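You operate a simulated robot arm through the tools that you are given. There is no shell and no other tool. Be economical: measure what you need, move in short steps, check, and stop when the job is done.

The job below is to be done with a simulated two-armed robot. You get a single attempt, and the scene is never put back.

## Task
Take the hose bundle from the right end of the work bench and leave it on the green book. Take the hose clamp on the right end of the work bench and put it away in the red bin. Put the filter box marked "CL6G-764" from the right end of the work bench on the top of the long table and the filter box marked "BRN 2193" on top of the green carton there. Take the white can and leave it on top of the brown carton on the top of the long table. Fetch the green can from the top of the long table and set it on the middle of the work bench. Put the filter labelled "D75FJ-42" from the top of the long table on the gasket pack there and the filter labelled "D12JT-17" on the top of the desk. Stack the blue nozzle that says "55 psi" from the top of the long table on top of the blue nozzle marked "60 psi". Take the bulb on the top of the long table and put it away on the low shelf of the black rack. Any order will do. Set down upright: filter box, white can, green can, filter, bulb.

The check looks at the end state, three seconds after you hand in, the way a careful person would. Anything else that was tipped, shoved, dropped, spilled or broken makes it a failure.

## Robot
Two 6-joint arms with two-finger parallel grippers on one trunk, on a base that drives. Base frame: it is fixed to the floor where the robot stands at the start and does not move with it; the origin is under the middle of the robot, x ahead of it, y to its left, z up; the surface under the hand at the start is at about z = 860. Units: mm, rad, N and s.
The left shoulder is at the start at [50, 170, 1301], the right one opposite. Each reaches about 1092 mm from its shoulder. Places, roughly: blue nozzle [0, 3250, 750]; brown carton [250, 3500, 750]; bulb (4x3x6 cm) [1500, 3300, 800]; filter [0, 3250, 750]; filter box [750, 250, 1000]; gasket pack [250, 3250, 750]; green book [1250, 250, 750]; green can [0, 3000, 750]; green carton [1250, 500, 1000]; hose bundle [750, 0, 1000]; hose clamp (5x6x2 cm) [400, 100, 900]; low shelf of the black rack [5500, 4900, 800]; middle of the work bench [1900, 400, 900]; red bin (14x26 cm) [5600, 5100, 800]; top of the desk [-1500, 2400, 700]; top of the long table [600, 3300, 700]; white can [250, 3000, 750]. Payload 1.57 kg a hand.
The TCP of each hand is the grasp point between the finger pads, 30 mm short of the fingertips. In the tool frame z runs along the fingers and y along their closing line. The gripper opens to 80 mm. The fingers are 17 mm wide and 12 mm thick; the gripper's body (40 by 82 mm) begins 80 mm behind the TCP.
Orientation is that of the tool frame in the base frame, as a unit quaternion [x, y, z, w]. With the fingers straight down and closing along the base's y, the tool's x points along the base's -x, its y along +y and its z along -z.

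## Interface
- The arms move only by the tool arm_command. It takes "left_moves", "right_moves" or both (then of equal length, played together; a hand with none holds still); each is one flat list of numbers, 6 for each row, row after row: the shift along the base's x, y, z in units of 500 mm (1.0 is 500 mm), then the turn, a rotation vector about the base's x, y, z in units of 45 degrees (1.0 is 45 degrees). In form: [tx, ty, tz, wx, wy, wz, tx, ty, tz, wx, wy, wz, ...]. A call has 1 to 10 rows; each row is the pose to reach, as a shift and turn from the pose commanded when the call began. "left_gripper" and "right_gripper" are, for a hand that has rows, the opening, from 0 (shut) to 1 (fully open), set as the call begins (left out, the last holds). A call with a number of a shift or a turn outside -1 to 1 is refused whole. A row lasts 0.2 s, in which the tool goes at most 50 mm and 0.15 rad; a call with a longer step from one row to the next is refused whole, and so is a gripper value outside its range. Where a pose cannot be reached the arm comes as near as it can. A force on the tool above 40 N (or 10 N above the force at the start of the call, whichever is more), or a blocked arm, ends the call early, and 0.2 s more pass. Each finger travels about 72 mm/s and halts on what it meets, pressing with about 43 N; the grip force reading is that of the motor and also rises with nothing between the fingers. The clock runs only during rows and for 0.2 s after the last one: add rows that repeat a pose to give the fingers time. It gives the time, the measured TCP pose, the force on the tool (base axes), the opening and the grip force at its end, in the units of the frame above (readings bear some noise), with the torque about the TCP (base axes, N m) and any sound that the robot's microphone picked up, and new pictures: "show" is both (left out), scene, wrist or none (wrist: the cameras of the hands that moved).
- Cameras (640 x 400 px; columns grow to the right, rows downward): "scene" is now at [28.1, 28.8, 1863.9]; the picture's right is [0.42, -0.91, 0.00], its down [-0.72, -0.34, -0.60] and it looks along [0.55, 0.25, -0.80] (base axes); focal length 284 px, centre (320, 200). "left" rides on the left gripper at [72, 7, -122] in its tool frame; the picture's right is [-0.09, 1.00, 0.00], its down [-0.84, -0.08, -0.54] and it looks along [-0.54, -0.05, 0.84] (tool axes); focal length 238 px, centre (320, 200). "right" rides on the right gripper at [72, -7, -122] in its tool frame; the picture's right is [0.09, 1.00, 0.00], its down [-0.84, 0.08, -0.54] and it looks along [-0.54, 0.05, 0.84] (tool axes); focal length 238 px, centre (320, 200).
- raise_lower(by): slides the trunk up (or, below 0, down) by that many mm; the arms and the scene camera ride with it, the base frame stays. It gives what a move gives, with no picture.
- base_move(legs): drives the robot by 1 to 6 legs, each [ahead, left, turn to the left] in mm, mm and rad, along the robot's own axes; the way and the turn of a leg run together, so that a leg with both is an arc; at most 1500 mm and 3.142 rad a leg. The arms and the cameras ride along, it lands a little off, and it stops where it bumps. It gives what a move gives, and a new picture of the scene camera.
- aim_head(pan, tilt): turns the head with the scene camera to pan (to the left, within 1.501 rad either way) and tilt (down, from -0.506 to 1.204), counted from straight ahead of the robot. It gives what a move gives, and a new picture of the scene camera.
- measure_at(camera, pixels): for up to 12 pixels [column, row] of the newest picture of that camera ("zoom" is the newest enlarged one), the place [x, y, z] in the base frame of the surface seen there, good to about 2 mm. It takes no simulated time.
- enlarge(camera, box): a new picture of the part [left, top, right, bottom] of that camera's present view, enlarged. It takes no simulated time.
- sign_off(): hands the job in; it is judged then, once.

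Work in short steps. Measure before you move; look again where a grasp or a placing could have gone wrong, and mend it. You have 350 turns and 360 pictures in all, those below and enlarged ones among them. Open the grippers and draw the arms clear of the work before you hand the job in, unless the task says otherwise; then end with one line.

The tools are called after ">>>" as name(argument=value, ...) on one line, values as JSON. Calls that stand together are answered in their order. arm_command: Moves the arms, as the interface text tells. Its arguments: {"type":"object","properties":{"left_moves":{"type":"array","items":{"type":"number"}},"left_gripper":{"type":"number"},"right_moves":{"type":"array","items":{"type":"number"}},"right_gripper":{"type":"number"},"show":{"type":"string","enum":["both","scene","wrist","none"]}},"required":[]} The other tools are called the same way: raise_lower (by) slides the trunk up or down; base_move (legs) drives the base; aim_head (pan, tilt) turns the head that bears the scene camera; measure_at (camera, pixels) gives the place of the surface under pixels of a picture; enlarge (camera, box) takes an enlarged picture of a part of a camera's view; sign_off () hands the job in.

At the start:

```text
t: 0.0
left_tcp_pos: [546.5, 493.4, 1190.7]
left_tool_rot: [0.001, 1.0, 0.001, 0.0]
left_contact_force: [0.0, 0.3, 0.1]
left_torque: [0.02, 0.0, 0.01]
left_grip_width: 80.1
left_finger_force: 0.1
right_tcp_pos: [635.5, -160.4, 1190.8]
right_tool_rot: [-0.001, 1.0, 0.0, 0.0]
right_contact_force: [0.5, 0.0, -0.2]
right_torque: [-0.04, 0.01, -0.04]
right_grip_width: 80.0
right_finger_force: 0.0
trunk travel left (down, up): [-916.0, 54.0]
robot x, y, heading: [-2.9, -0.1, 0.003]
head pan, tilt: [0.436, 0.923]
```

scene: 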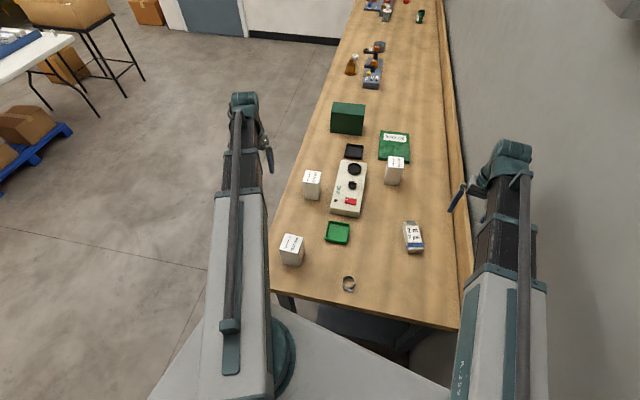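
right: 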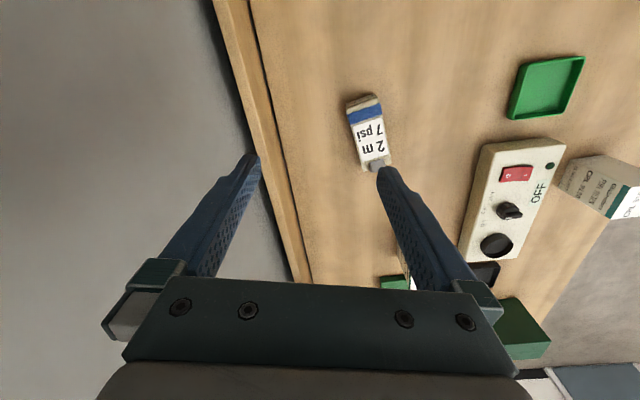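
left: 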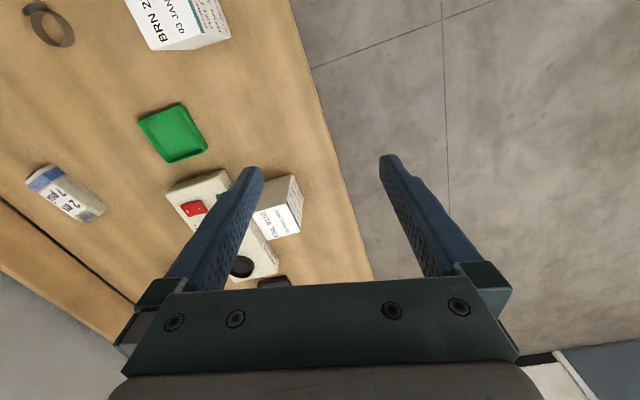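

The scene shows the bench with three filter boxes, a hose bundle (413,236), a clamp (348,284), a green carton and a green book. I enlarge to read the labels, and measure the items.

>>> enlarge(camera="scene", box=[260, 90, 460, 310])

>>> measure_at(camera="scene", pixels=[[293, 243], [312, 177], [395, 163], [348, 284], [413, 236], [395, 146], [347, 106], [338, 232], [348, 190], [354, 152]])

```text
1.82 times, centred on (360, 200) of scene
```

zoom: 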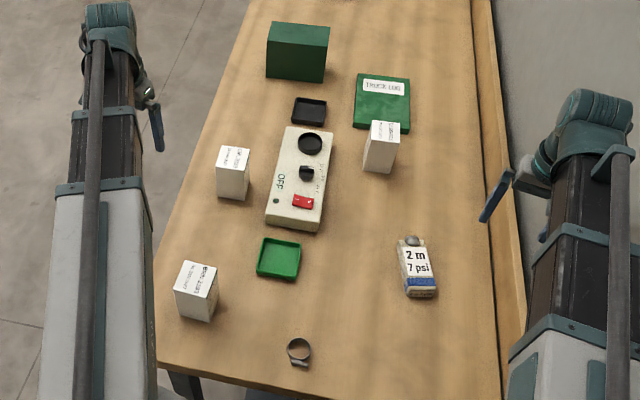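

```text
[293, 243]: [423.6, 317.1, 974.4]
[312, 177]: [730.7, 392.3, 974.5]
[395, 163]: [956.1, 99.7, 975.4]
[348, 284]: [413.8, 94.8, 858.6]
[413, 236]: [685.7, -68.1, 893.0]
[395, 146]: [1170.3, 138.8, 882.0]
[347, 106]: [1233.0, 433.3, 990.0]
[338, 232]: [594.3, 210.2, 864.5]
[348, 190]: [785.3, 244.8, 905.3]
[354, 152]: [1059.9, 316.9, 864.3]
```

Zoom into the labels of the boxes.

>>> enlarge(camera="left", box=[120, 0, 310, 240])

>>> enlarge(camera="scene", box=[375, 150, 415, 190])

>>> enlarge(camera="scene", box=[290, 160, 330, 205])

>>> enlarge(camera="right", box=[540, 140, 640, 230])

```text
1.67 times, centred on (215, 120) of left
```

zoom: 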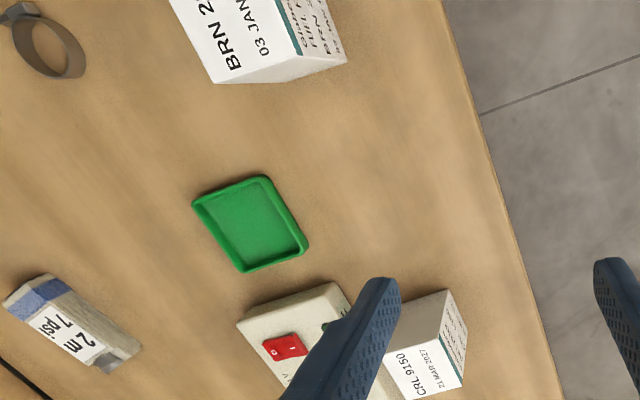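

```text
10.00 times, centred on (395, 170) of scene
```

zoom: 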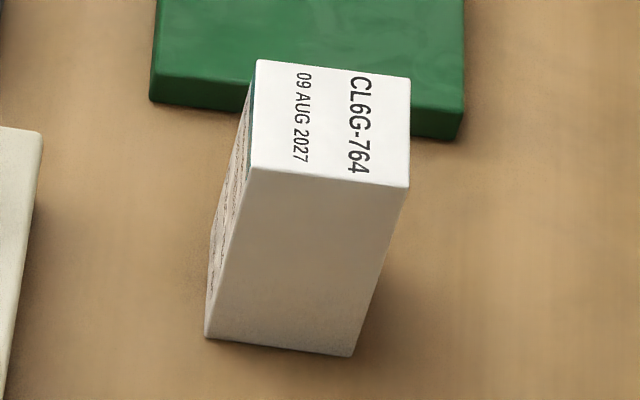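

```text
8.89 times, centred on (310, 182) of scene
```

zoom: 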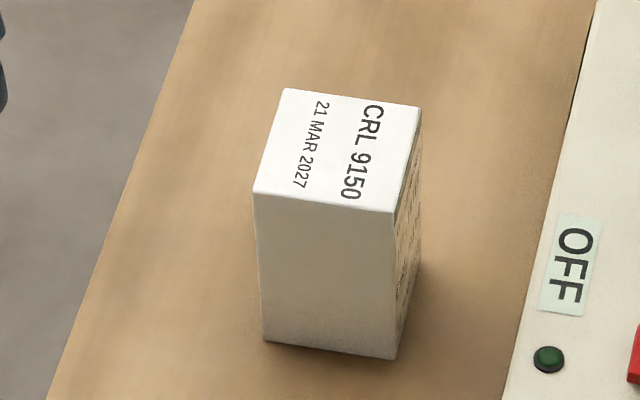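

```text
4.44 times, centred on (590, 185) of right
```

zoom: 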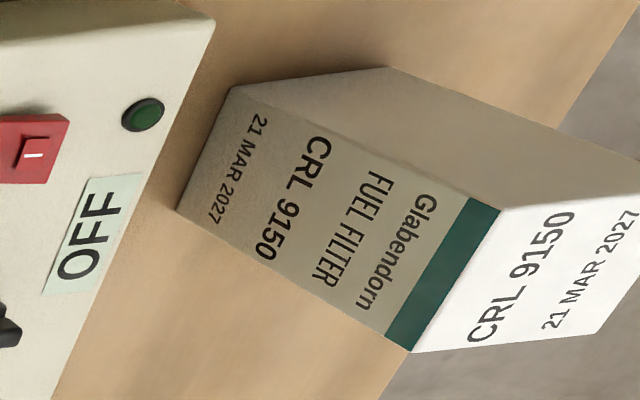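

CL6G-764 is the box at (395,163). I enlarge the near box, clamp and hose for label and orientation.

>>> enlarge(camera="scene", box=[270, 225, 320, 275])

>>> enlarge(camera="scene", box=[330, 210, 430, 300])

>>> enlarge(camera="scene", box=[320, 90, 420, 190])

```text
8.00 times, centred on (295, 250) of scene
```

zoom: 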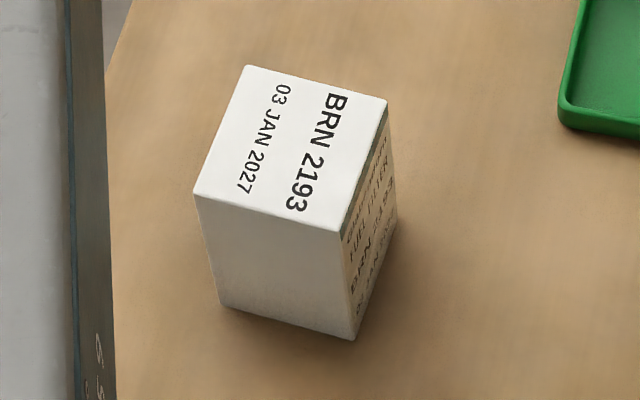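

```text
4.44 times, centred on (380, 255) of scene
```

zoom: 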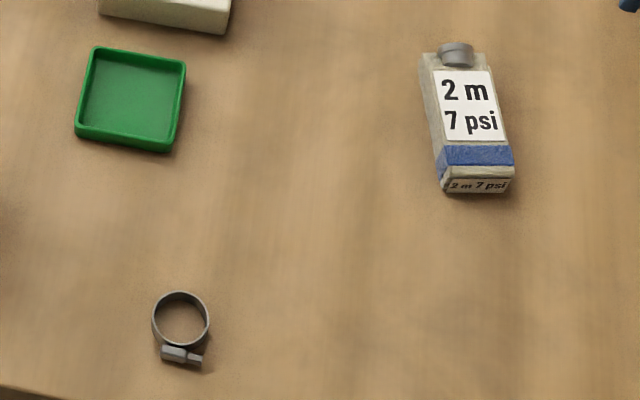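

```text
4.00 times, centred on (370, 140) of scene
```

zoom: 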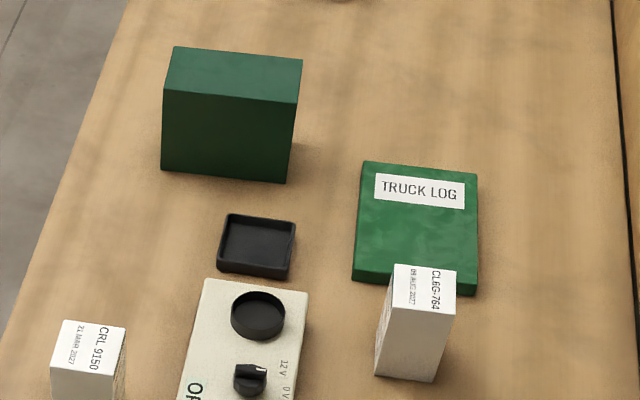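

Measure corners of the carton top, book and CL6G box on this zoom, and of the BRN box and hose in the scene.

>>> measure_at(camera="zoom", pixels=[[176, 50], [299, 62], [294, 98], [167, 88], [366, 165], [474, 176], [474, 282], [356, 271], [398, 268], [453, 273], [450, 307], [394, 303]])

>>> measure_at(camera="scene", pixels=[[290, 234], [302, 238], [296, 253], [286, 248], [404, 224], [418, 223], [421, 249], [407, 250], [411, 220], [412, 236], [342, 287], [352, 277]])

```text
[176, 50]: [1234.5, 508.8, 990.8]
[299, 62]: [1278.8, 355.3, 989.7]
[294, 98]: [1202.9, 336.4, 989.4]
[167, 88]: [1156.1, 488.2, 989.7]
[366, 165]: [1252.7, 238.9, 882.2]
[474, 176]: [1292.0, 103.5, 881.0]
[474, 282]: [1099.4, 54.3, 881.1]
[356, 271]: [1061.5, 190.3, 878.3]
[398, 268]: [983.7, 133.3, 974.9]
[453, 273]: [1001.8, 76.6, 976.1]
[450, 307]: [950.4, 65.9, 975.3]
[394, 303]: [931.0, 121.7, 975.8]
```

```text
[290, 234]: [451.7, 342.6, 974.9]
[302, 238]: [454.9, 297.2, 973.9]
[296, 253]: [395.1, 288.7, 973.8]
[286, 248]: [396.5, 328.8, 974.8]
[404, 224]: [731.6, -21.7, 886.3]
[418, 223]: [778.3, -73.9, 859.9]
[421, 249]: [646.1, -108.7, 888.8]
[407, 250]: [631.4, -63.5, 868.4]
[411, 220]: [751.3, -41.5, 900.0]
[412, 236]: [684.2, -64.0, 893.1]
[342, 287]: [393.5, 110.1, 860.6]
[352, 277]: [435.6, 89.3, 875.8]
```

Plan: work from the bench's left side (facing −y), from where everything there is reachable. I look left for obstacles first.

>>> aim_head(pan=1.3, tilt=0.5)

```text
t: 1.2
left_tcp_pos: [545.9, 495.2, 1190.2]
left_tool_rot: [0.0, 1.0, -0.001, 0.0]
left_contact_force: [-0.4, -0.1, 0.1]
left_torque: [-0.01, 0.02, 0.01]
left_grip_width: 79.9
left_finger_force: 0.0
right_tcp_pos: [634.8, -159.9, 1191.4]
right_tool_rot: [-0.001, 1.0, 0.0, 0.0]
right_contact_force: [1.7, -0.4, 1.1]
right_torque: [0.01, 0.02, -0.02]
right_grip_width: 80.1
right_finger_force: 0.2
trunk travel left (down, up): [-916.0, 54.0]
robot x, y, heading: [-1.3, -1.2, -0.001]
head pan, tilt: [1.3, 0.499]
```

scene: 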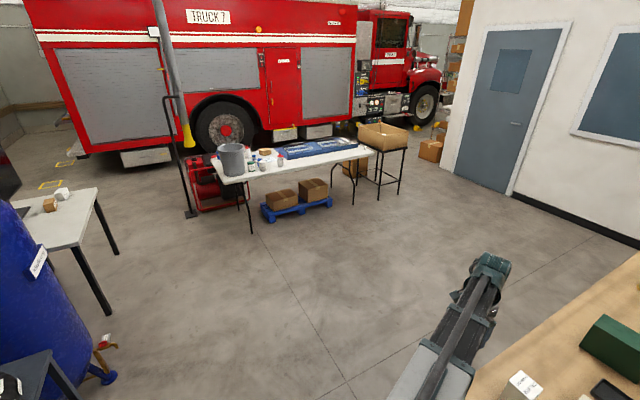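

Measure the table, desk and floor points.

>>> measure_at(camera="scene", pixels=[[222, 182], [255, 233], [372, 148], [225, 150], [270, 220], [330, 200], [100, 190], [60, 245], [110, 315], [375, 200], [510, 195], [455, 60]])

>>> enlarge(camera="scene", box=[180, 110, 420, 220])

```text
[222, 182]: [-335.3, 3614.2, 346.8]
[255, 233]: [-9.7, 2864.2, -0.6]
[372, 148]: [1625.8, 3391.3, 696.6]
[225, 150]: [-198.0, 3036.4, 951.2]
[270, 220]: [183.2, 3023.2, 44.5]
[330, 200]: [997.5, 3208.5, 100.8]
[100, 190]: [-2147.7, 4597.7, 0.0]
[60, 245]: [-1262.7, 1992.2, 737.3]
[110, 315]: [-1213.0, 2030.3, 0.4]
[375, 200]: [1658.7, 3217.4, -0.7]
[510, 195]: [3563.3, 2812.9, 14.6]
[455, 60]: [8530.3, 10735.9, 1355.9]
```

```text
2.67 times, centred on (300, 165) of scene
```

zoom: 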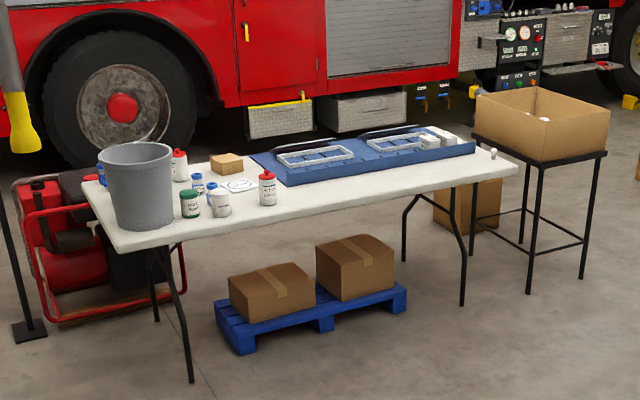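

The floor between bench and long table is clear. I drive left, turn right to face the bench from the side, then slide along it.

>>> base_move(legs=[[0, 1050, 0], [0, 0, -1.5708], [0, 825, 0]])

>>> aim_head(pan=0, tilt=1.0)

```text
t: 14.4
left_tcp_pos: [1323.1, 520.5, 1190.8]
left_tool_rot: [0.704, 0.711, 0.0, 0.0]
left_contact_force: [-0.2, 0.4, 0.5]
left_torque: [0.0, -0.01, -0.01]
left_grip_width: 79.9
left_finger_force: 0.1
right_tcp_pos: [669.3, 426.8, 1190.9]
right_tool_rot: [0.705, 0.71, -0.001, 0.0]
right_contact_force: [-0.9, 0.3, -0.3]
right_torque: [0.0, -0.03, 0.01]
right_grip_width: 80.1
right_finger_force: 0.1
trunk travel left (down, up): [-916.0, 54.0]
robot x, y, heading: [823.4, 1061.5, -1.559]
head pan, tilt: [1.3, 0.499]
```

scene: 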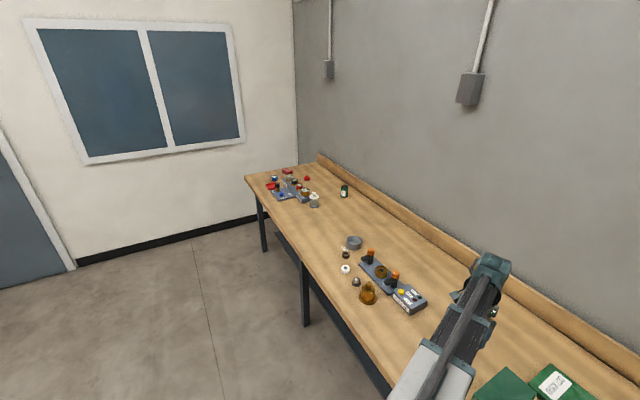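

```text
t: 15.9
left_tcp_pos: [1321.2, 520.9, 1189.9]
left_tool_rot: [0.704, 0.71, 0.001, 0.0]
left_contact_force: [-0.1, 0.1, 0.3]
left_torque: [0.0, -0.01, 0.0]
left_grip_width: 79.9
left_finger_force: 0.0
right_tcp_pos: [669.1, 426.8, 1191.3]
right_tool_rot: [0.704, 0.711, 0.0, 0.0]
right_contact_force: [0.0, 0.7, 0.7]
right_torque: [0.01, 0.0, -0.01]
right_grip_width: 80.0
right_finger_force: 0.0
trunk travel left (down, up): [-916.0, 54.0]
robot x, y, heading: [823.2, 1059.7, -1.564]
head pan, tilt: [0.0, 1.0]
```

scene: 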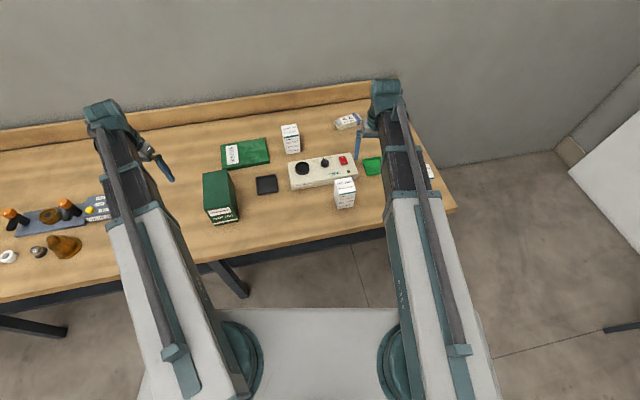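

Measure base front edge, bench edge, and items again from here.

>>> measure_at(camera="scene", pixels=[[320, 312], [310, 305], [320, 240], [343, 184], [290, 129], [347, 122], [356, 118], [217, 180], [246, 152], [430, 172]])

>>> enlarge(camera="scene", box=[190, 90, 470, 260])

```text
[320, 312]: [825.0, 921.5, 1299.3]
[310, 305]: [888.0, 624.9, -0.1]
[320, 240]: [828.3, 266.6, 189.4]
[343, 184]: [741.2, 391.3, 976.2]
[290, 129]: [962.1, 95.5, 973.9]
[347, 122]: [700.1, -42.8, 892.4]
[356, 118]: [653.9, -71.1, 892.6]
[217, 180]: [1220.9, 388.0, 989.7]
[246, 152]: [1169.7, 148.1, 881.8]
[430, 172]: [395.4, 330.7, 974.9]
```

```text
2.29 times, centred on (330, 175) of scene
```

zoom: 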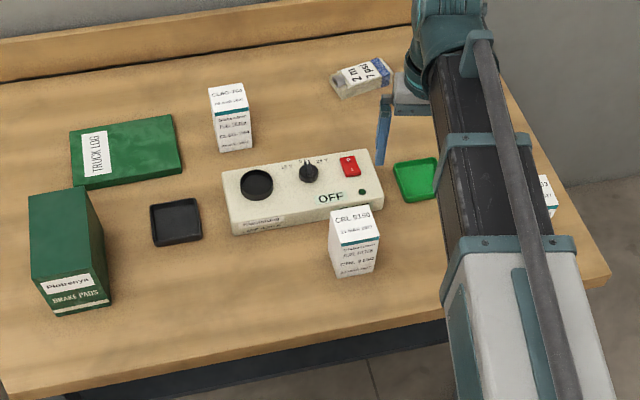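

Clear ahead; I drive 155 mm closer to the bench.

>>> base_move(legs=[[155, 0, -0.007]])

```text
t: 17.3
left_tcp_pos: [1321.2, 360.2, 1190.1]
left_tool_rot: [0.706, 0.708, 0.001, -0.001]
left_contact_force: [-0.2, -0.3, 0.4]
left_torque: [0.06, -0.04, 0.04]
left_grip_width: 79.7
left_finger_force: 0.1
right_tcp_pos: [665.9, 271.0, 1189.0]
right_tool_rot: [0.706, 0.709, 0.001, 0.0]
right_contact_force: [-0.3, -0.1, -0.1]
right_torque: [0.03, -0.02, -0.01]
right_grip_width: 80.1
right_finger_force: 0.0
trunk travel left (down, up): [-916.0, 54.0]
robot x, y, heading: [823.8, 908.8, -1.566]
head pan, tilt: [0.0, 1.0]
```

scene: 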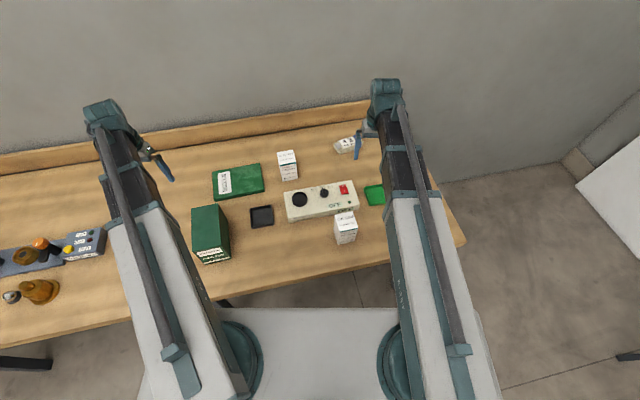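

Move the right hand above the BRN box (425,315) with 14° yaw, keeping height.

>>> arm_command(right_moves=[-0.096, 0.018, 0, 0, 0, 0.062, -0.192, 0.036, 0, 0, 0, 0.124, -0.288, 0.054, 0, 0, 0, 0.186, -0.384, 0.07, 0, 0, 0, 0.248, -0.482, 0.088, 0, 0, 0, 0.31, -0.482, 0.088, 0, 0, 0, 0.31], right_gripper=1, show="wrist")

```text
t: 18.7
left_tcp_pos: [1323.1, 362.7, 1191.3]
left_tool_rot: [0.706, 0.708, 0.0, -0.001]
left_contact_force: [-0.2, -0.2, 0.3]
left_torque: [-0.02, 0.02, 0.0]
left_grip_width: 80.0
left_finger_force: 0.0
right_tcp_pos: [425.3, 316.2, 1191.0]
right_tool_rot: [0.614, 0.789, 0.0, 0.0]
right_contact_force: [-0.4, -0.1, 0.3]
right_torque: [-0.01, 0.04, -0.01]
right_grip_width: 80.3
right_finger_force: 0.0
trunk travel left (down, up): [-916.0, 54.0]
robot x, y, heading: [824.1, 905.5, -1.566]
head pan, tilt: [0.0, 1.0]
```

right: 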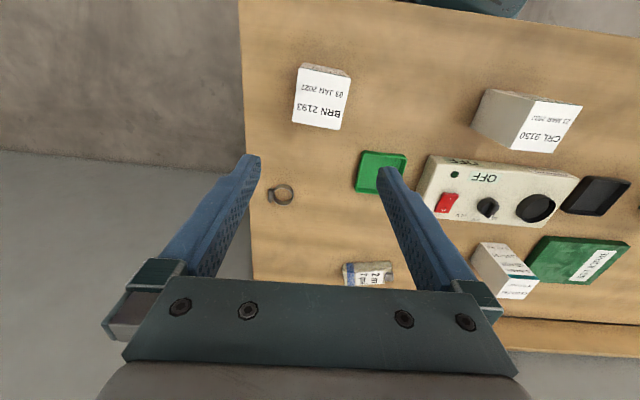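

Measure box top corners in the wrist view, plus clamp and hose points.

>>> enlarge(camera="right", box=[270, 50, 380, 150])

>>> measure_at(camera="right", pixels=[[302, 69], [350, 78], [341, 129], [293, 121], [283, 187], [270, 199], [292, 198], [281, 205], [350, 265], [388, 265], [394, 282], [348, 286]])

```text
4.00 times, centred on (325, 100) of right
```

zoom: 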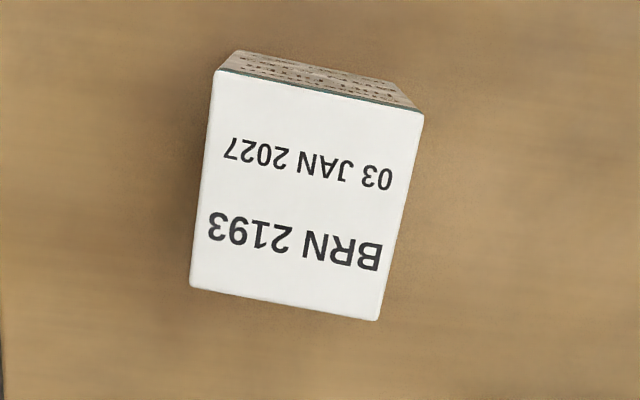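

```text
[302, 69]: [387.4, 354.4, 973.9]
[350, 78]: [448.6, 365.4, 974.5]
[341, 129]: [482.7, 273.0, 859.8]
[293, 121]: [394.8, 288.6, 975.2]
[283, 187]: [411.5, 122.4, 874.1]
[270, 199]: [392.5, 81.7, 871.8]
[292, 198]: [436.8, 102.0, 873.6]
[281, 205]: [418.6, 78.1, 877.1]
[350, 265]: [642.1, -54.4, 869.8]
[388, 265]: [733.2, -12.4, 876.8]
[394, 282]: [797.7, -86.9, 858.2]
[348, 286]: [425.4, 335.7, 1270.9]
```

>>> measure_at(camera="zoom", pixels=[[221, 76], [416, 116], [374, 315], [196, 284], [308, 195]])

```text
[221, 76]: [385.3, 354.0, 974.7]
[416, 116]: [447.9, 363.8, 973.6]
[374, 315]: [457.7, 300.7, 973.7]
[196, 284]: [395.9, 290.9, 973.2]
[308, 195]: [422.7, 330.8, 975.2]
```

Box centre (422,327), yaw 8.9°. Align and descend to z≈930.

>>> arm_command(right_moves=[-0.007, 0.022, 0, 0, 0, -0.118, -0.007, 0.022, -0.1, 0, 0, -0.118, -0.007, 0.022, -0.2, 0, 0, -0.118, -0.007, 0.022, -0.29, 0, 0, -0.118, -0.007, 0.022, -0.35, 0, 0, -0.118], show="wrist")

```text
t: 19.9
left_tcp_pos: [1320.5, 361.7, 1190.0]
left_tool_rot: [0.705, 0.709, -0.001, 0.0]
left_contact_force: [0.7, 0.4, 0.1]
left_torque: [0.03, 0.02, -0.03]
left_grip_width: 80.2
left_finger_force: 0.0
right_tcp_pos: [421.2, 326.6, 1190.6]
right_tool_rot: [0.651, 0.759, 0.0, 0.0]
right_contact_force: [-0.2, 0.0, 0.3]
right_torque: [0.0, 0.0, 0.02]
right_grip_width: 79.9
right_finger_force: 0.0
right hand out of reach, approached as far as the arm can: row 2, 3, 4, 5
trunk travel left (down, up): [-916.0, 54.0]
robot x, y, heading: [825.1, 909.9, -1.569]
head pan, tilt: [0.0, 1.0]
```

right: 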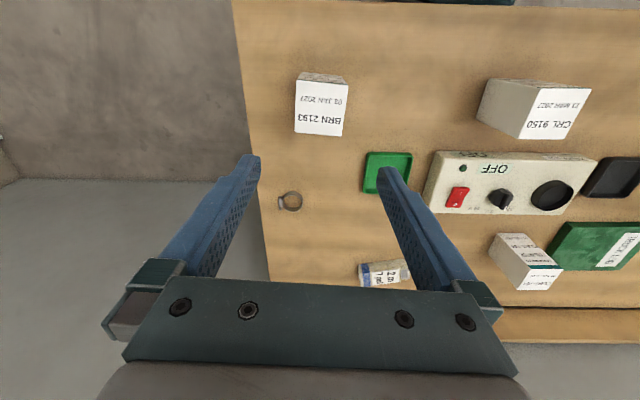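

The hand can't go lower in this configuration, so I'll use the trunk. First raise the left hand so it stays clear of the carton.

>>> arm_command(left_moves=[0, 0, 0.1, 0, 0, 0, 0, 0, 0.2, 0, 0, 0, 0, 0, 0.3, 0, 0, 0, 0, 0, 0.4, 0, 0, 0, 0, 0, 0.5, 0, 0, 0, 0, 0, 0.6, 0, 0, 0], show="scene")

```text
t: 21.3
left_tcp_pos: [1319.9, 361.8, 1190.0]
left_tool_rot: [0.706, 0.709, 0.0, -0.001]
left_contact_force: [-0.2, 0.1, 0.3]
left_torque: [0.03, 0.01, -0.01]
left_grip_width: 79.8
left_finger_force: 0.1
left hand out of reach, approached as far as the arm can: row 1, 2, 3, 4, 5, 6
right_tcp_pos: [422.4, 327.1, 1191.2]
right_tool_rot: [0.651, 0.759, 0.0, 0.001]
right_contact_force: [0.2, 0.0, 0.3]
right_torque: [-0.04, -0.01, 0.0]
right_grip_width: 80.2
right_finger_force: 0.0
trunk travel left (down, up): [-916.0, 54.0]
robot x, y, heading: [824.0, 905.8, -1.571]
head pan, tilt: [0.0, 1.0]
```

scene: 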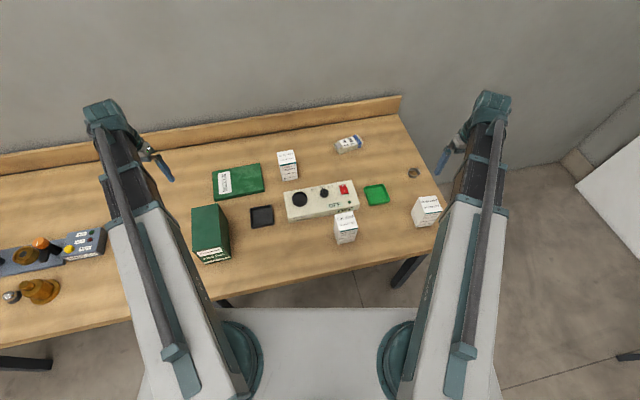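

I test whether any small vertical move works with the left hand.

>>> arm_command(left_moves=[0, 0.1, 0, 0, 0, 0, 0, 0.1, 0.02, 0, 0, 0, 0, 0.1, 0.04, 0, 0, 0], show="none")

>>> arm_command(left_moves=[0, 0, 0, 0.15, 0, 0, 0, 0, 0, 0.3, 0, 0, 0, 0, 0.05, 0.3, 0, 0], show="none")

```text
t: 22.1
left_tcp_pos: [1318.2, 413.9, 1190.6]
left_tool_rot: [0.706, 0.708, 0.0, 0.0]
left_contact_force: [-0.1, 0.2, -0.6]
left_torque: [0.0, -0.03, 0.03]
left_grip_width: 80.2
left_finger_force: 0.0
left hand out of reach, approached as far as the arm can: row 2, 3
right_tcp_pos: [421.7, 327.1, 1191.3]
right_tool_rot: [0.65, 0.76, -0.001, 0.0]
right_contact_force: [0.7, 0.3, 0.2]
right_torque: [-0.01, 0.01, -0.03]
right_grip_width: 80.1
right_finger_force: 0.0
trunk travel left (down, up): [-916.0, 54.0]
robot x, y, heading: [828.1, 905.3, -1.568]
head pan, tilt: [0.0, 1.0]
```

```text
t: 22.9
left_tcp_pos: [1318.4, 414.0, 1196.3]
left_tool_rot: [0.701, 0.703, 0.083, -0.084]
left_contact_force: [-0.2, -0.2, -0.4]
left_torque: [-0.02, -0.02, -0.02]
left_grip_width: 79.9
left_finger_force: 0.0
left hand out of reach, approached as far as the arm can: row 2, 3
right_tcp_pos: [421.1, 327.3, 1191.5]
right_tool_rot: [0.651, 0.759, 0.0, 0.0]
right_contact_force: [-0.7, 0.1, 0.3]
right_torque: [0.0, 0.01, 0.01]
right_grip_width: 79.9
right_finger_force: 0.1
trunk travel left (down, up): [-916.0, 54.0]
robot x, y, heading: [826.7, 908.8, -1.567]
head pan, tilt: [0.0, 1.0]
```

Vertical motion comes only from the trunk (arms are planar booms). I untilt the left hand and swing it out to the side, off the bench.

>>> arm_command(left_moves=[0, 0, 0, -0.15, 0, 0, 0, 0, 0, -0.3, 0, 0], show="none")

>>> arm_command(left_moves=[0.03, 0.09, 0, 0, 0, 0.15, 0.06, 0.18, 0, 0, 0, 0.3, 0.1, 0.27, 0, 0, 0, 0.45, 0.14, 0.36, 0, 0, 0, 0.6, 0.17, 0.45, 0, 0, 0, 0.75, 0.2, 0.54, 0, 0, 0, 0.9, 0.24, 0.62, 0, 0, 0, 0.9, 0.264, 0.68, 0, 0, 0, 0.9], show="none")

```text
t: 23.5
left_tcp_pos: [1317.9, 414.0, 1190.9]
left_tool_rot: [0.707, 0.708, 0.0, 0.0]
left_contact_force: [-0.4, -0.6, -0.3]
left_torque: [0.01, -0.01, -0.03]
left_grip_width: 80.1
left_finger_force: 0.0
left hand out of reach, approached as far as the arm can: row 1, 2
right_tcp_pos: [421.7, 326.7, 1191.4]
right_tool_rot: [0.651, 0.759, 0.0, 0.0]
right_contact_force: [-0.6, -0.2, 0.8]
right_torque: [-0.03, 0.0, 0.02]
right_grip_width: 80.2
right_finger_force: 0.0
trunk travel left (down, up): [-916.0, 54.0]
robot x, y, heading: [826.2, 908.9, -1.565]
head pan, tilt: [0.0, 1.0]
```

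```text
t: 25.3
left_tcp_pos: [1449.3, 756.1, 1191.0]
left_tool_rot: [0.418, 0.908, 0.0, 0.0]
left_contact_force: [-0.2, 0.2, -0.7]
left_torque: [-0.01, -0.01, -0.02]
left_grip_width: 80.1
left_finger_force: 0.1
right_tcp_pos: [421.2, 328.0, 1191.4]
right_tool_rot: [0.651, 0.759, 0.0, 0.0]
right_contact_force: [1.0, -0.2, -0.2]
right_torque: [-0.01, 0.01, 0.01]
right_grip_width: 79.9
right_finger_force: 0.1
trunk travel left (down, up): [-916.0, 54.0]
robot x, y, heading: [823.8, 906.8, -1.568]
head pan, tilt: [0.0, 1.0]
```

Left arm clear. Lower trunk so fingertips sit just above the box top, and check alignment.

>>> raise_lower(by=-175)

>>> enlarge(camera="right", box=[0, 0, 640, 400])

>>> enlarge(camera="scene", box=[320, 60, 560, 260])

```text
t: 27.2
left_tcp_pos: [1448.2, 756.3, 1016.2]
left_tool_rot: [0.417, 0.909, 0.0, 0.0]
left_contact_force: [-0.3, -0.5, 0.0]
left_torque: [0.02, 0.02, 0.0]
left_grip_width: 80.1
left_finger_force: 0.0
right_tcp_pos: [421.6, 326.1, 1016.3]
right_tool_rot: [0.651, 0.759, 0.0, 0.0]
right_contact_force: [0.3, -0.8, -0.1]
right_torque: [0.02, -0.01, 0.0]
right_grip_width: 79.6
right_finger_force: 0.1
trunk travel left (down, up): [-741.0, 229.0]
robot x, y, heading: [824.6, 910.6, -1.572]
head pan, tilt: [0.0, 1.0]
```

```text
1.00 times, centred on (320, 200) of right (not enlarged: the box is as wide or as high as the picture)
```

zoom: 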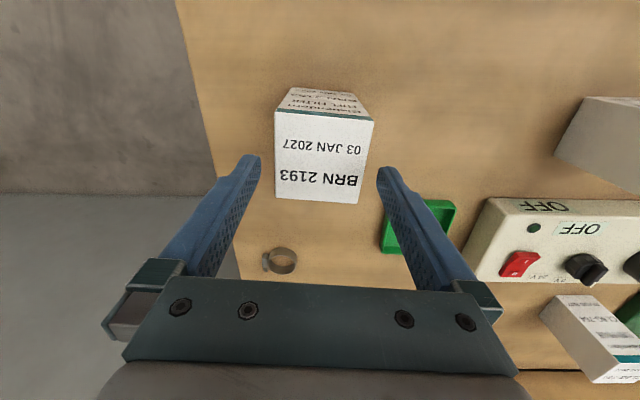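

```text
2.00 times, centred on (440, 160) of scene
```

zoom: 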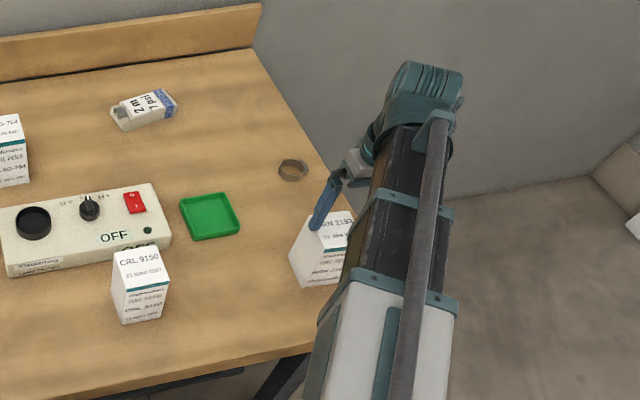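

Box top centre (322,158) matches the expected TCP projection (321,163). Lower to 930.

>>> raise_lower(by=-86)

>>> arm_command(right_moves=[0, 0, 0, 0, 0, 0, 0, 0, 0, 0, 0, 0, 0, 0, 0, 0, 0, 0], right_gripper=0.3, show="wrist")

```text
t: 28.5
left_tcp_pos: [1448.6, 757.0, 929.1]
left_tool_rot: [0.417, 0.909, 0.0, 0.001]
left_contact_force: [-0.8, 0.3, -0.2]
left_torque: [-0.05, -0.02, 0.0]
left_grip_width: 80.0
left_finger_force: 0.1
right_tcp_pos: [420.4, 326.8, 931.2]
right_tool_rot: [0.651, 0.759, 0.001, 0.0]
right_contact_force: [0.1, 0.3, 0.1]
right_torque: [0.03, 0.0, -0.02]
right_grip_width: 80.2
right_finger_force: 0.1
trunk travel left (down, up): [-655.0, 315.0]
robot x, y, heading: [825.4, 909.1, -1.565]
head pan, tilt: [0.0, 1.0]
```

```text
t: 29.3
left_tcp_pos: [1449.0, 755.4, 929.8]
left_tool_rot: [0.417, 0.909, 0.0, 0.0]
left_contact_force: [-0.8, 0.6, 0.4]
left_torque: [0.0, -0.01, 0.01]
left_grip_width: 80.0
left_finger_force: 0.0
right_tcp_pos: [421.4, 327.7, 929.5]
right_tool_rot: [0.651, 0.759, 0.0, 0.0]
right_contact_force: [1.8, 0.4, 0.0]
right_torque: [-0.01, -0.01, 0.02]
right_grip_width: 67.7
right_finger_force: 43.0
trunk travel left (down, up): [-655.0, 315.0]
robot x, y, heading: [827.6, 909.2, -1.568]
head pan, tilt: [0.0, 1.0]
```

right: 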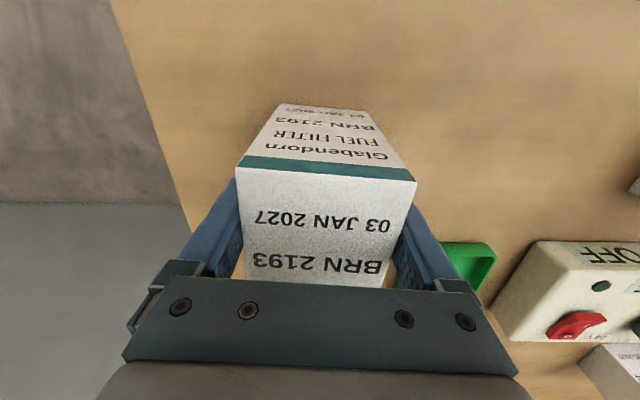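

Grasp holds (67.7 mm). Lift, then drive along the bench so the right arm fronts the carton.

>>> raise_lower(by=260)

>>> base_move(legs=[[0, 450, 0]])

```text
t: 31.9
left_tcp_pos: [1449.5, 755.5, 1189.9]
left_tool_rot: [0.417, 0.909, 0.0, 0.0]
left_contact_force: [0.0, -0.2, -0.8]
left_torque: [0.01, -0.02, 0.0]
left_grip_width: 80.0
left_finger_force: 0.2
right_tcp_pos: [421.1, 327.4, 1189.8]
right_tool_rot: [0.651, 0.759, 0.0, 0.0]
right_contact_force: [-0.8, 0.4, -3.7]
right_torque: [-0.01, 0.0, 0.04]
right_grip_width: 67.9
right_finger_force: 43.0
trunk travel left (down, up): [-915.0, 55.0]
robot x, y, heading: [825.3, 908.7, -1.562]
head pan, tilt: [0.0, 1.0]
```

```text
t: 34.7
left_tcp_pos: [1901.7, 753.7, 1189.5]
left_tool_rot: [0.419, 0.908, -0.001, 0.0]
left_contact_force: [-0.3, -0.1, -0.8]
left_torque: [-0.01, 0.03, -0.03]
left_grip_width: 80.0
left_finger_force: 0.1
right_tcp_pos: [872.6, 328.0, 1190.1]
right_tool_rot: [0.652, 0.758, 0.0, -0.001]
right_contact_force: [-0.1, -0.2, -3.8]
right_torque: [0.02, 0.04, 0.0]
right_grip_width: 67.6
right_finger_force: 42.4
trunk travel left (down, up): [-915.0, 55.0]
robot x, y, heading: [1276.5, 909.0, -1.57]
head pan, tilt: [0.0, 1.0]
```

scene: 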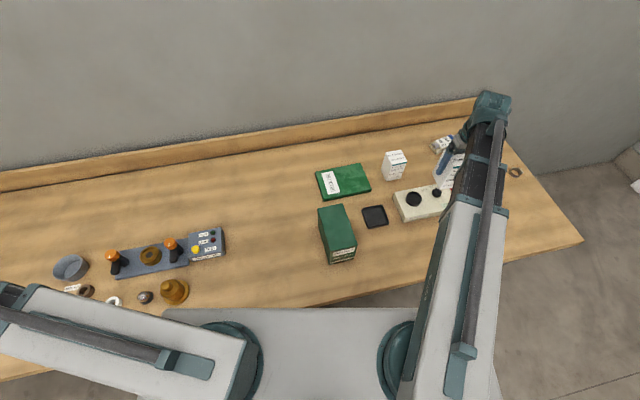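

Move the box over the carton centre (1218,422) with 14.5° yaw.

>>> arm_command(right_moves=[0.086, 0.023, 0, 0, 0, 0.015, 0.173, 0.047, 0, 0, 0, 0.031, 0.259, 0.07, 0, 0, 0, 0.046, 0.346, 0.094, 0, 0, 0, 0.062, 0.432, 0.117, 0, 0, 0, 0.078, 0.518, 0.141, 0, 0, 0, 0.093, 0.605, 0.164, 0, 0, 0, 0.108, 0.691, 0.188, 0, 0, 0, 0.124, 0.691, 0.188, 0, 0, 0, 0.124], show="scene")

```text
t: 36.7
left_tcp_pos: [1900.5, 753.3, 1190.0]
left_tool_rot: [0.418, 0.908, -0.001, 0.0]
left_contact_force: [0.1, -0.4, 0.1]
left_torque: [-0.01, 0.0, -0.01]
left_grip_width: 80.3
left_finger_force: 0.0
right_tcp_pos: [1217.0, 422.1, 1189.8]
right_tool_rot: [0.614, 0.789, 0.0, 0.001]
right_contact_force: [-0.6, -0.8, -4.0]
right_torque: [-0.03, 0.02, -0.01]
right_grip_width: 67.6
right_finger_force: 42.8
trunk travel left (down, up): [-915.0, 55.0]
robot x, y, heading: [1274.2, 908.0, -1.574]
head pan, tilt: [0.0, 1.0]
```

scene: 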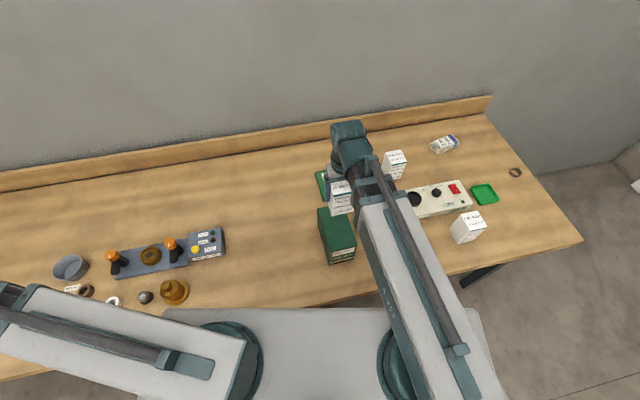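

Lower 128 mm so the box bottom is ~1–2 mm off the carton top, and check force.

>>> raise_lower(by=-128)

>>> enlarge(camera="scene", box=[290, 130, 410, 270])

```text
t: 38.2
left_tcp_pos: [1900.9, 753.2, 1061.9]
left_tool_rot: [0.419, 0.908, -0.001, -0.001]
left_contact_force: [0.2, 0.5, 0.1]
left_torque: [0.04, 0.01, 0.02]
left_grip_width: 80.0
left_finger_force: 0.1
right_tcp_pos: [1218.4, 423.4, 1062.5]
right_tool_rot: [0.615, 0.789, 0.0, 0.0]
right_contact_force: [0.5, 0.1, -3.7]
right_torque: [0.0, -0.01, 0.0]
right_grip_width: 67.8
right_finger_force: 43.0
trunk travel left (down, up): [-787.0, 183.0]
robot x, y, heading: [1279.1, 908.0, -1.568]
head pan, tilt: [0.0, 1.0]
```

```text
2.86 times, centred on (350, 200) of scene
```

zoom: 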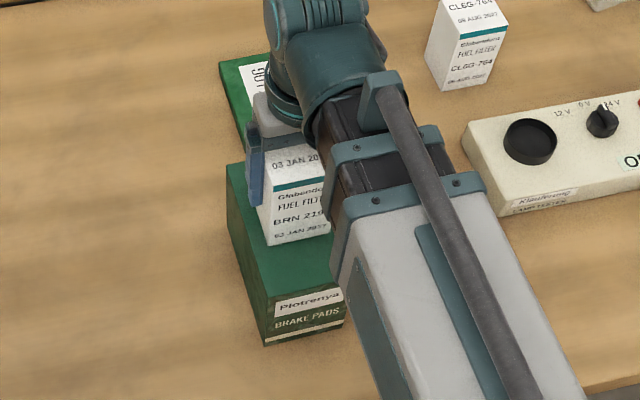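

Looks centred. Lower 2 mm more and release, then raise.

>>> raise_lower(by=-2)

>>> arm_command(right_moves=[0, 0, 0, 0, 0, 0, 0, 0, 0, 0, 0, 0, 0, 0, 0, 0, 0, 0], right_gripper=1, show="none")

>>> raise_lower(by=145)

```text
t: 38.8
left_tcp_pos: [1901.6, 754.5, 1060.0]
left_tool_rot: [0.419, 0.908, 0.0, 0.0]
left_contact_force: [-0.3, 0.0, 0.4]
left_torque: [0.02, 0.02, 0.0]
left_grip_width: 79.9
left_finger_force: 0.1
right_tcp_pos: [1217.3, 421.9, 1060.1]
right_tool_rot: [0.615, 0.789, 0.0, 0.0]
right_contact_force: [-0.1, -1.0, 0.7]
right_torque: [-0.03, -0.05, -0.03]
right_grip_width: 67.7
right_finger_force: 43.5
trunk travel left (down, up): [-785.0, 185.0]
robot x, y, heading: [1275.3, 910.5, -1.571]
head pan, tilt: [0.0, 1.0]
```

```text
t: 39.6
left_tcp_pos: [1900.3, 753.4, 1059.3]
left_tool_rot: [0.419, 0.908, 0.0, 0.0]
left_contact_force: [-0.8, 0.5, -0.2]
left_torque: [0.0, 0.0, 0.0]
left_grip_width: 79.8
left_finger_force: 0.0
right_tcp_pos: [1216.5, 422.8, 1060.3]
right_tool_rot: [0.614, 0.789, 0.0, 0.0]
right_contact_force: [0.6, 0.0, -0.2]
right_torque: [-0.03, 0.0, -0.01]
right_grip_width: 79.9
right_finger_force: 0.1
trunk travel left (down, up): [-785.0, 185.0]
robot x, y, heading: [1276.4, 908.7, -1.57]
head pan, tilt: [0.0, 1.0]
```

```text
t: 41.3
left_tcp_pos: [1901.0, 754.0, 1204.6]
left_tool_rot: [0.419, 0.908, 0.0, 0.0]
left_contact_force: [0.3, 0.2, -0.3]
left_torque: [-0.02, 0.02, -0.02]
left_grip_width: 79.7
left_finger_force: 0.0
right_tcp_pos: [1217.6, 423.1, 1204.3]
right_tool_rot: [0.614, 0.789, 0.0, 0.0]
right_contact_force: [0.0, -0.4, 0.3]
right_torque: [0.01, -0.02, 0.02]
right_grip_width: 80.3
right_finger_force: 0.1
trunk travel left (down, up): [-930.0, 40.0]
robot x, y, heading: [1276.5, 904.9, -1.569]
head pan, tilt: [0.0, 1.0]
```

Released cleanly (contact was at 1060). Drive back right along the bench so the right arm faces the hose without passing over boxes.

>>> base_move(legs=[[0, -655, 0]])

```text
t: 44.9
left_tcp_pos: [1243.6, 753.8, 1205.3]
left_tool_rot: [0.418, 0.909, 0.0, 0.0]
left_contact_force: [0.3, -0.1, -0.1]
left_torque: [0.01, -0.04, -0.01]
left_grip_width: 79.9
left_finger_force: 0.0
right_tcp_pos: [559.9, 422.0, 1204.5]
right_tool_rot: [0.614, 0.79, 0.0, 0.0]
right_contact_force: [0.4, 0.6, -0.4]
right_torque: [0.01, -0.05, 0.0]
right_grip_width: 79.9
right_finger_force: 0.0
trunk travel left (down, up): [-930.0, 40.0]
robot x, y, heading: [623.8, 905.1, -1.567]
head pan, tilt: [0.0, 1.0]
```

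scene: 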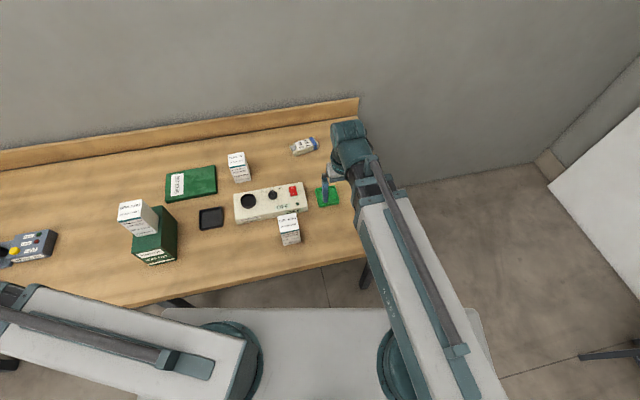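

>>> enlarge(camera="scene", box=[275, 120, 335, 170])

>>> enlarge(camera="scene", box=[100, 180, 200, 280])

```text
8.00 times, centred on (305, 145) of scene
```

zoom: 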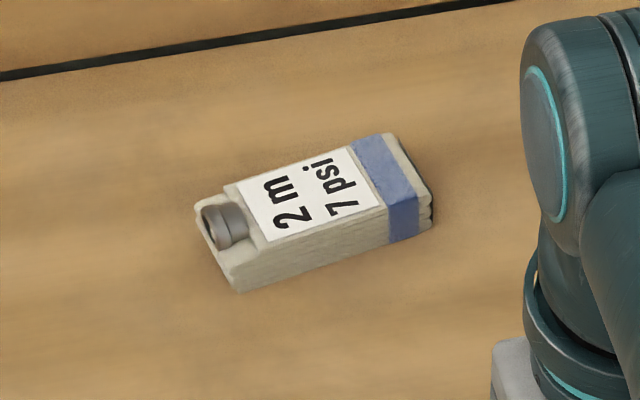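

```text
4.00 times, centred on (150, 230) of scene
```

zoom: 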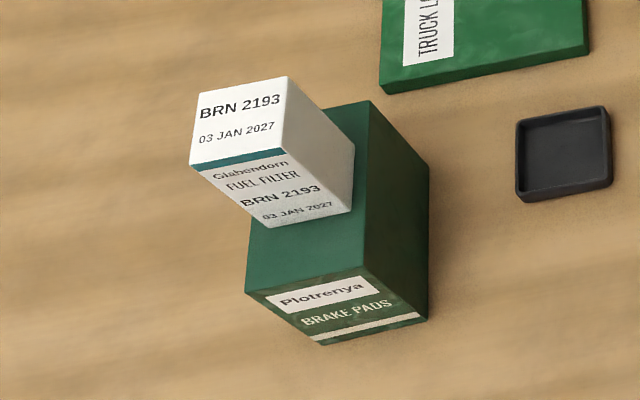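

Measure the hose label corners and ends.

>>> measure_at(camera="scene", pixels=[[295.3, 143.5], [308.3, 138.9], [312.3, 145.3], [298.7, 149.5], [313, 137.5], [317.5, 144.5], [304, 144], [291, 147], [294.5, 155]])

```text
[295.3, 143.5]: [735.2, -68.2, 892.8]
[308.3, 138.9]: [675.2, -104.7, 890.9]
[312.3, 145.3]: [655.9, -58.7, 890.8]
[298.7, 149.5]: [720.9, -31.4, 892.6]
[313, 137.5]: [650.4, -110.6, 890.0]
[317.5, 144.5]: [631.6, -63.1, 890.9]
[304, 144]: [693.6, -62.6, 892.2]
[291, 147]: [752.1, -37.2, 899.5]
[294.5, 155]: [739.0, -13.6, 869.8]
```

Hose centre ≈(692,−64), axis ≈24°. Check wall/backsplash clearance, then extend the right hand toward it while yawing.

>>> measure_at(camera="scene", pixels=[[250, 60], [290, 112], [290, 122], [300, 109]])

>>> arm_command(right_moves=[0.024, -0.088, 0, 0, 0, -0.1, 0.048, -0.176, 0, 0, 0, -0.2, 0.072, -0.264, 0, 0, 0, -0.3, 0.096, -0.352, 0, 0, 0, -0.4, 0.12, -0.44, 0, 0, 0, -0.5, 0.144, -0.528, 0, 0, 0, -0.6, 0.168, -0.616, 0, 0, 0, -0.7, 0.192, -0.704, 0, 0, 0, -0.8, 0.216, -0.792, 0, 0, 0, -0.9, 0.24, -0.88, 0, 0, 0, -1.0], show="none")

>>> arm_command(right_moves=[0.012, -0.045, 0, 0, 0, -0.19, 0.024, -0.092, 0, 0, 0, -0.38, 0.024, -0.092, 0, 0, 0, -0.57, 0.024, -0.092, 0, 0, 0, -0.76, 0.024, -0.092, 0, 0, 0, -0.78, 0.024, -0.092, 0, 0, 0, -0.78])

```text
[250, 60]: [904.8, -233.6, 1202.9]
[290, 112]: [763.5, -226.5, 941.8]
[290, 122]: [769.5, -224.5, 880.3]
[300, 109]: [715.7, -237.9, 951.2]
```

```text
t: 47.1
left_tcp_pos: [1244.8, 755.5, 1205.3]
left_tool_rot: [0.419, 0.908, 0.0, 0.001]
left_contact_force: [0.1, 0.2, 0.9]
left_torque: [-0.05, 0.02, 0.0]
left_grip_width: 80.2
left_finger_force: 0.1
right_tcp_pos: [671.8, 14.0, 1205.2]
right_tool_rot: [0.87, 0.494, -0.001, 0.001]
right_contact_force: [0.4, -0.7, 0.3]
right_torque: [-0.02, 0.0, -0.04]
right_grip_width: 80.1
right_finger_force: 0.1
right hand out of reach, approached as far as the arm can: row 10
trunk travel left (down, up): [-930.0, 40.0]
robot x, y, heading: [620.2, 908.5, -1.567]
head pan, tilt: [0.0, 1.0]
```

```text
t: 48.5
left_tcp_pos: [1243.3, 754.3, 1203.6]
left_tool_rot: [0.419, 0.908, 0.0, 0.0]
left_contact_force: [0.5, 0.2, -0.5]
left_torque: [0.0, -0.01, -0.02]
left_grip_width: 79.7
left_finger_force: 0.0
right_tcp_pos: [670.8, 14.5, 1205.2]
right_tool_rot: [0.978, 0.208, 0.001, 0.001]
right_contact_force: [0.5, -0.1, -0.3]
right_torque: [-0.06, 0.0, 0.01]
right_grip_width: 80.3
right_finger_force: 0.0
right hand out of reach, approached as far as the arm can: row 1, 2, 3, 4, 5, 6
trunk travel left (down, up): [-930.0, 40.0]
robot x, y, heading: [619.4, 906.7, -1.574]
head pan, tilt: [0.0, 1.0]
```

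scene: 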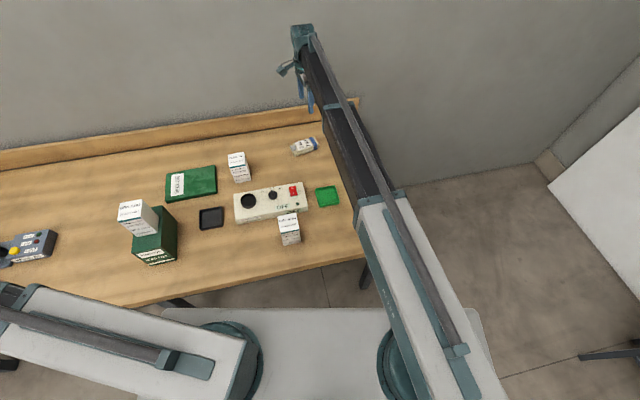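
right: 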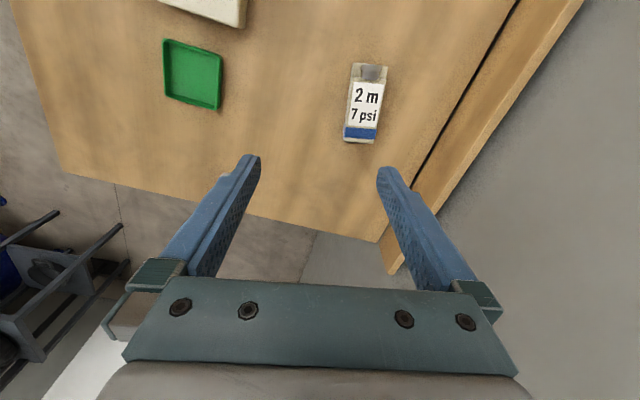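

Orientation is right (closing at −66°) but reach is ~870 mm horizontally; I need to drive ~85 mm closer. Check the bench edge distance first.

>>> measure_at(camera="scene", pixels=[[320, 263], [322, 266], [319, 270], [230, 287], [232, 293], [360, 255], [250, 304]])

>>> aim_head(pan=0.0, tilt=1.2)

```text
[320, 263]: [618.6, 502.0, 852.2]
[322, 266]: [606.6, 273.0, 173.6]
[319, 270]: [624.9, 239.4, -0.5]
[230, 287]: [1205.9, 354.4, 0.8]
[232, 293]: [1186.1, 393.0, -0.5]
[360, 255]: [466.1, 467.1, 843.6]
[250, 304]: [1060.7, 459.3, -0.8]
```

```text
t: 49.2
left_tcp_pos: [1242.9, 753.7, 1204.5]
left_tool_rot: [0.419, 0.908, 0.0, 0.001]
left_contact_force: [-0.1, -0.1, 0.8]
left_torque: [-0.02, 0.01, 0.02]
left_grip_width: 79.8
left_finger_force: 0.1
right_tcp_pos: [672.7, 15.4, 1204.9]
right_tool_rot: [0.978, 0.21, 0.0, 0.002]
right_contact_force: [-0.4, 0.5, 0.4]
right_torque: [-0.01, 0.0, -0.03]
right_grip_width: 79.9
right_finger_force: 0.1
trunk travel left (down, up): [-930.0, 40.0]
robot x, y, heading: [619.3, 905.0, -1.571]
head pan, tilt: [0.0, 1.201]
```

scene: 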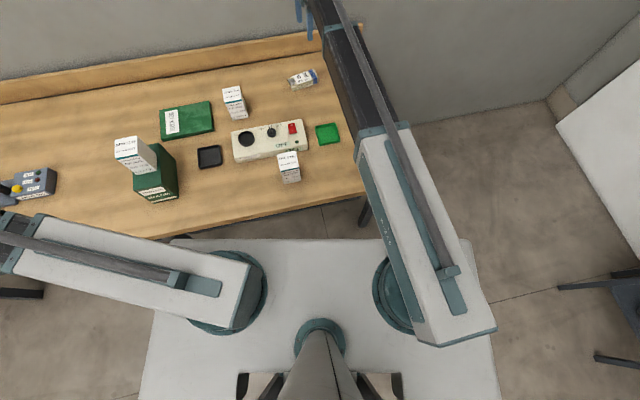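

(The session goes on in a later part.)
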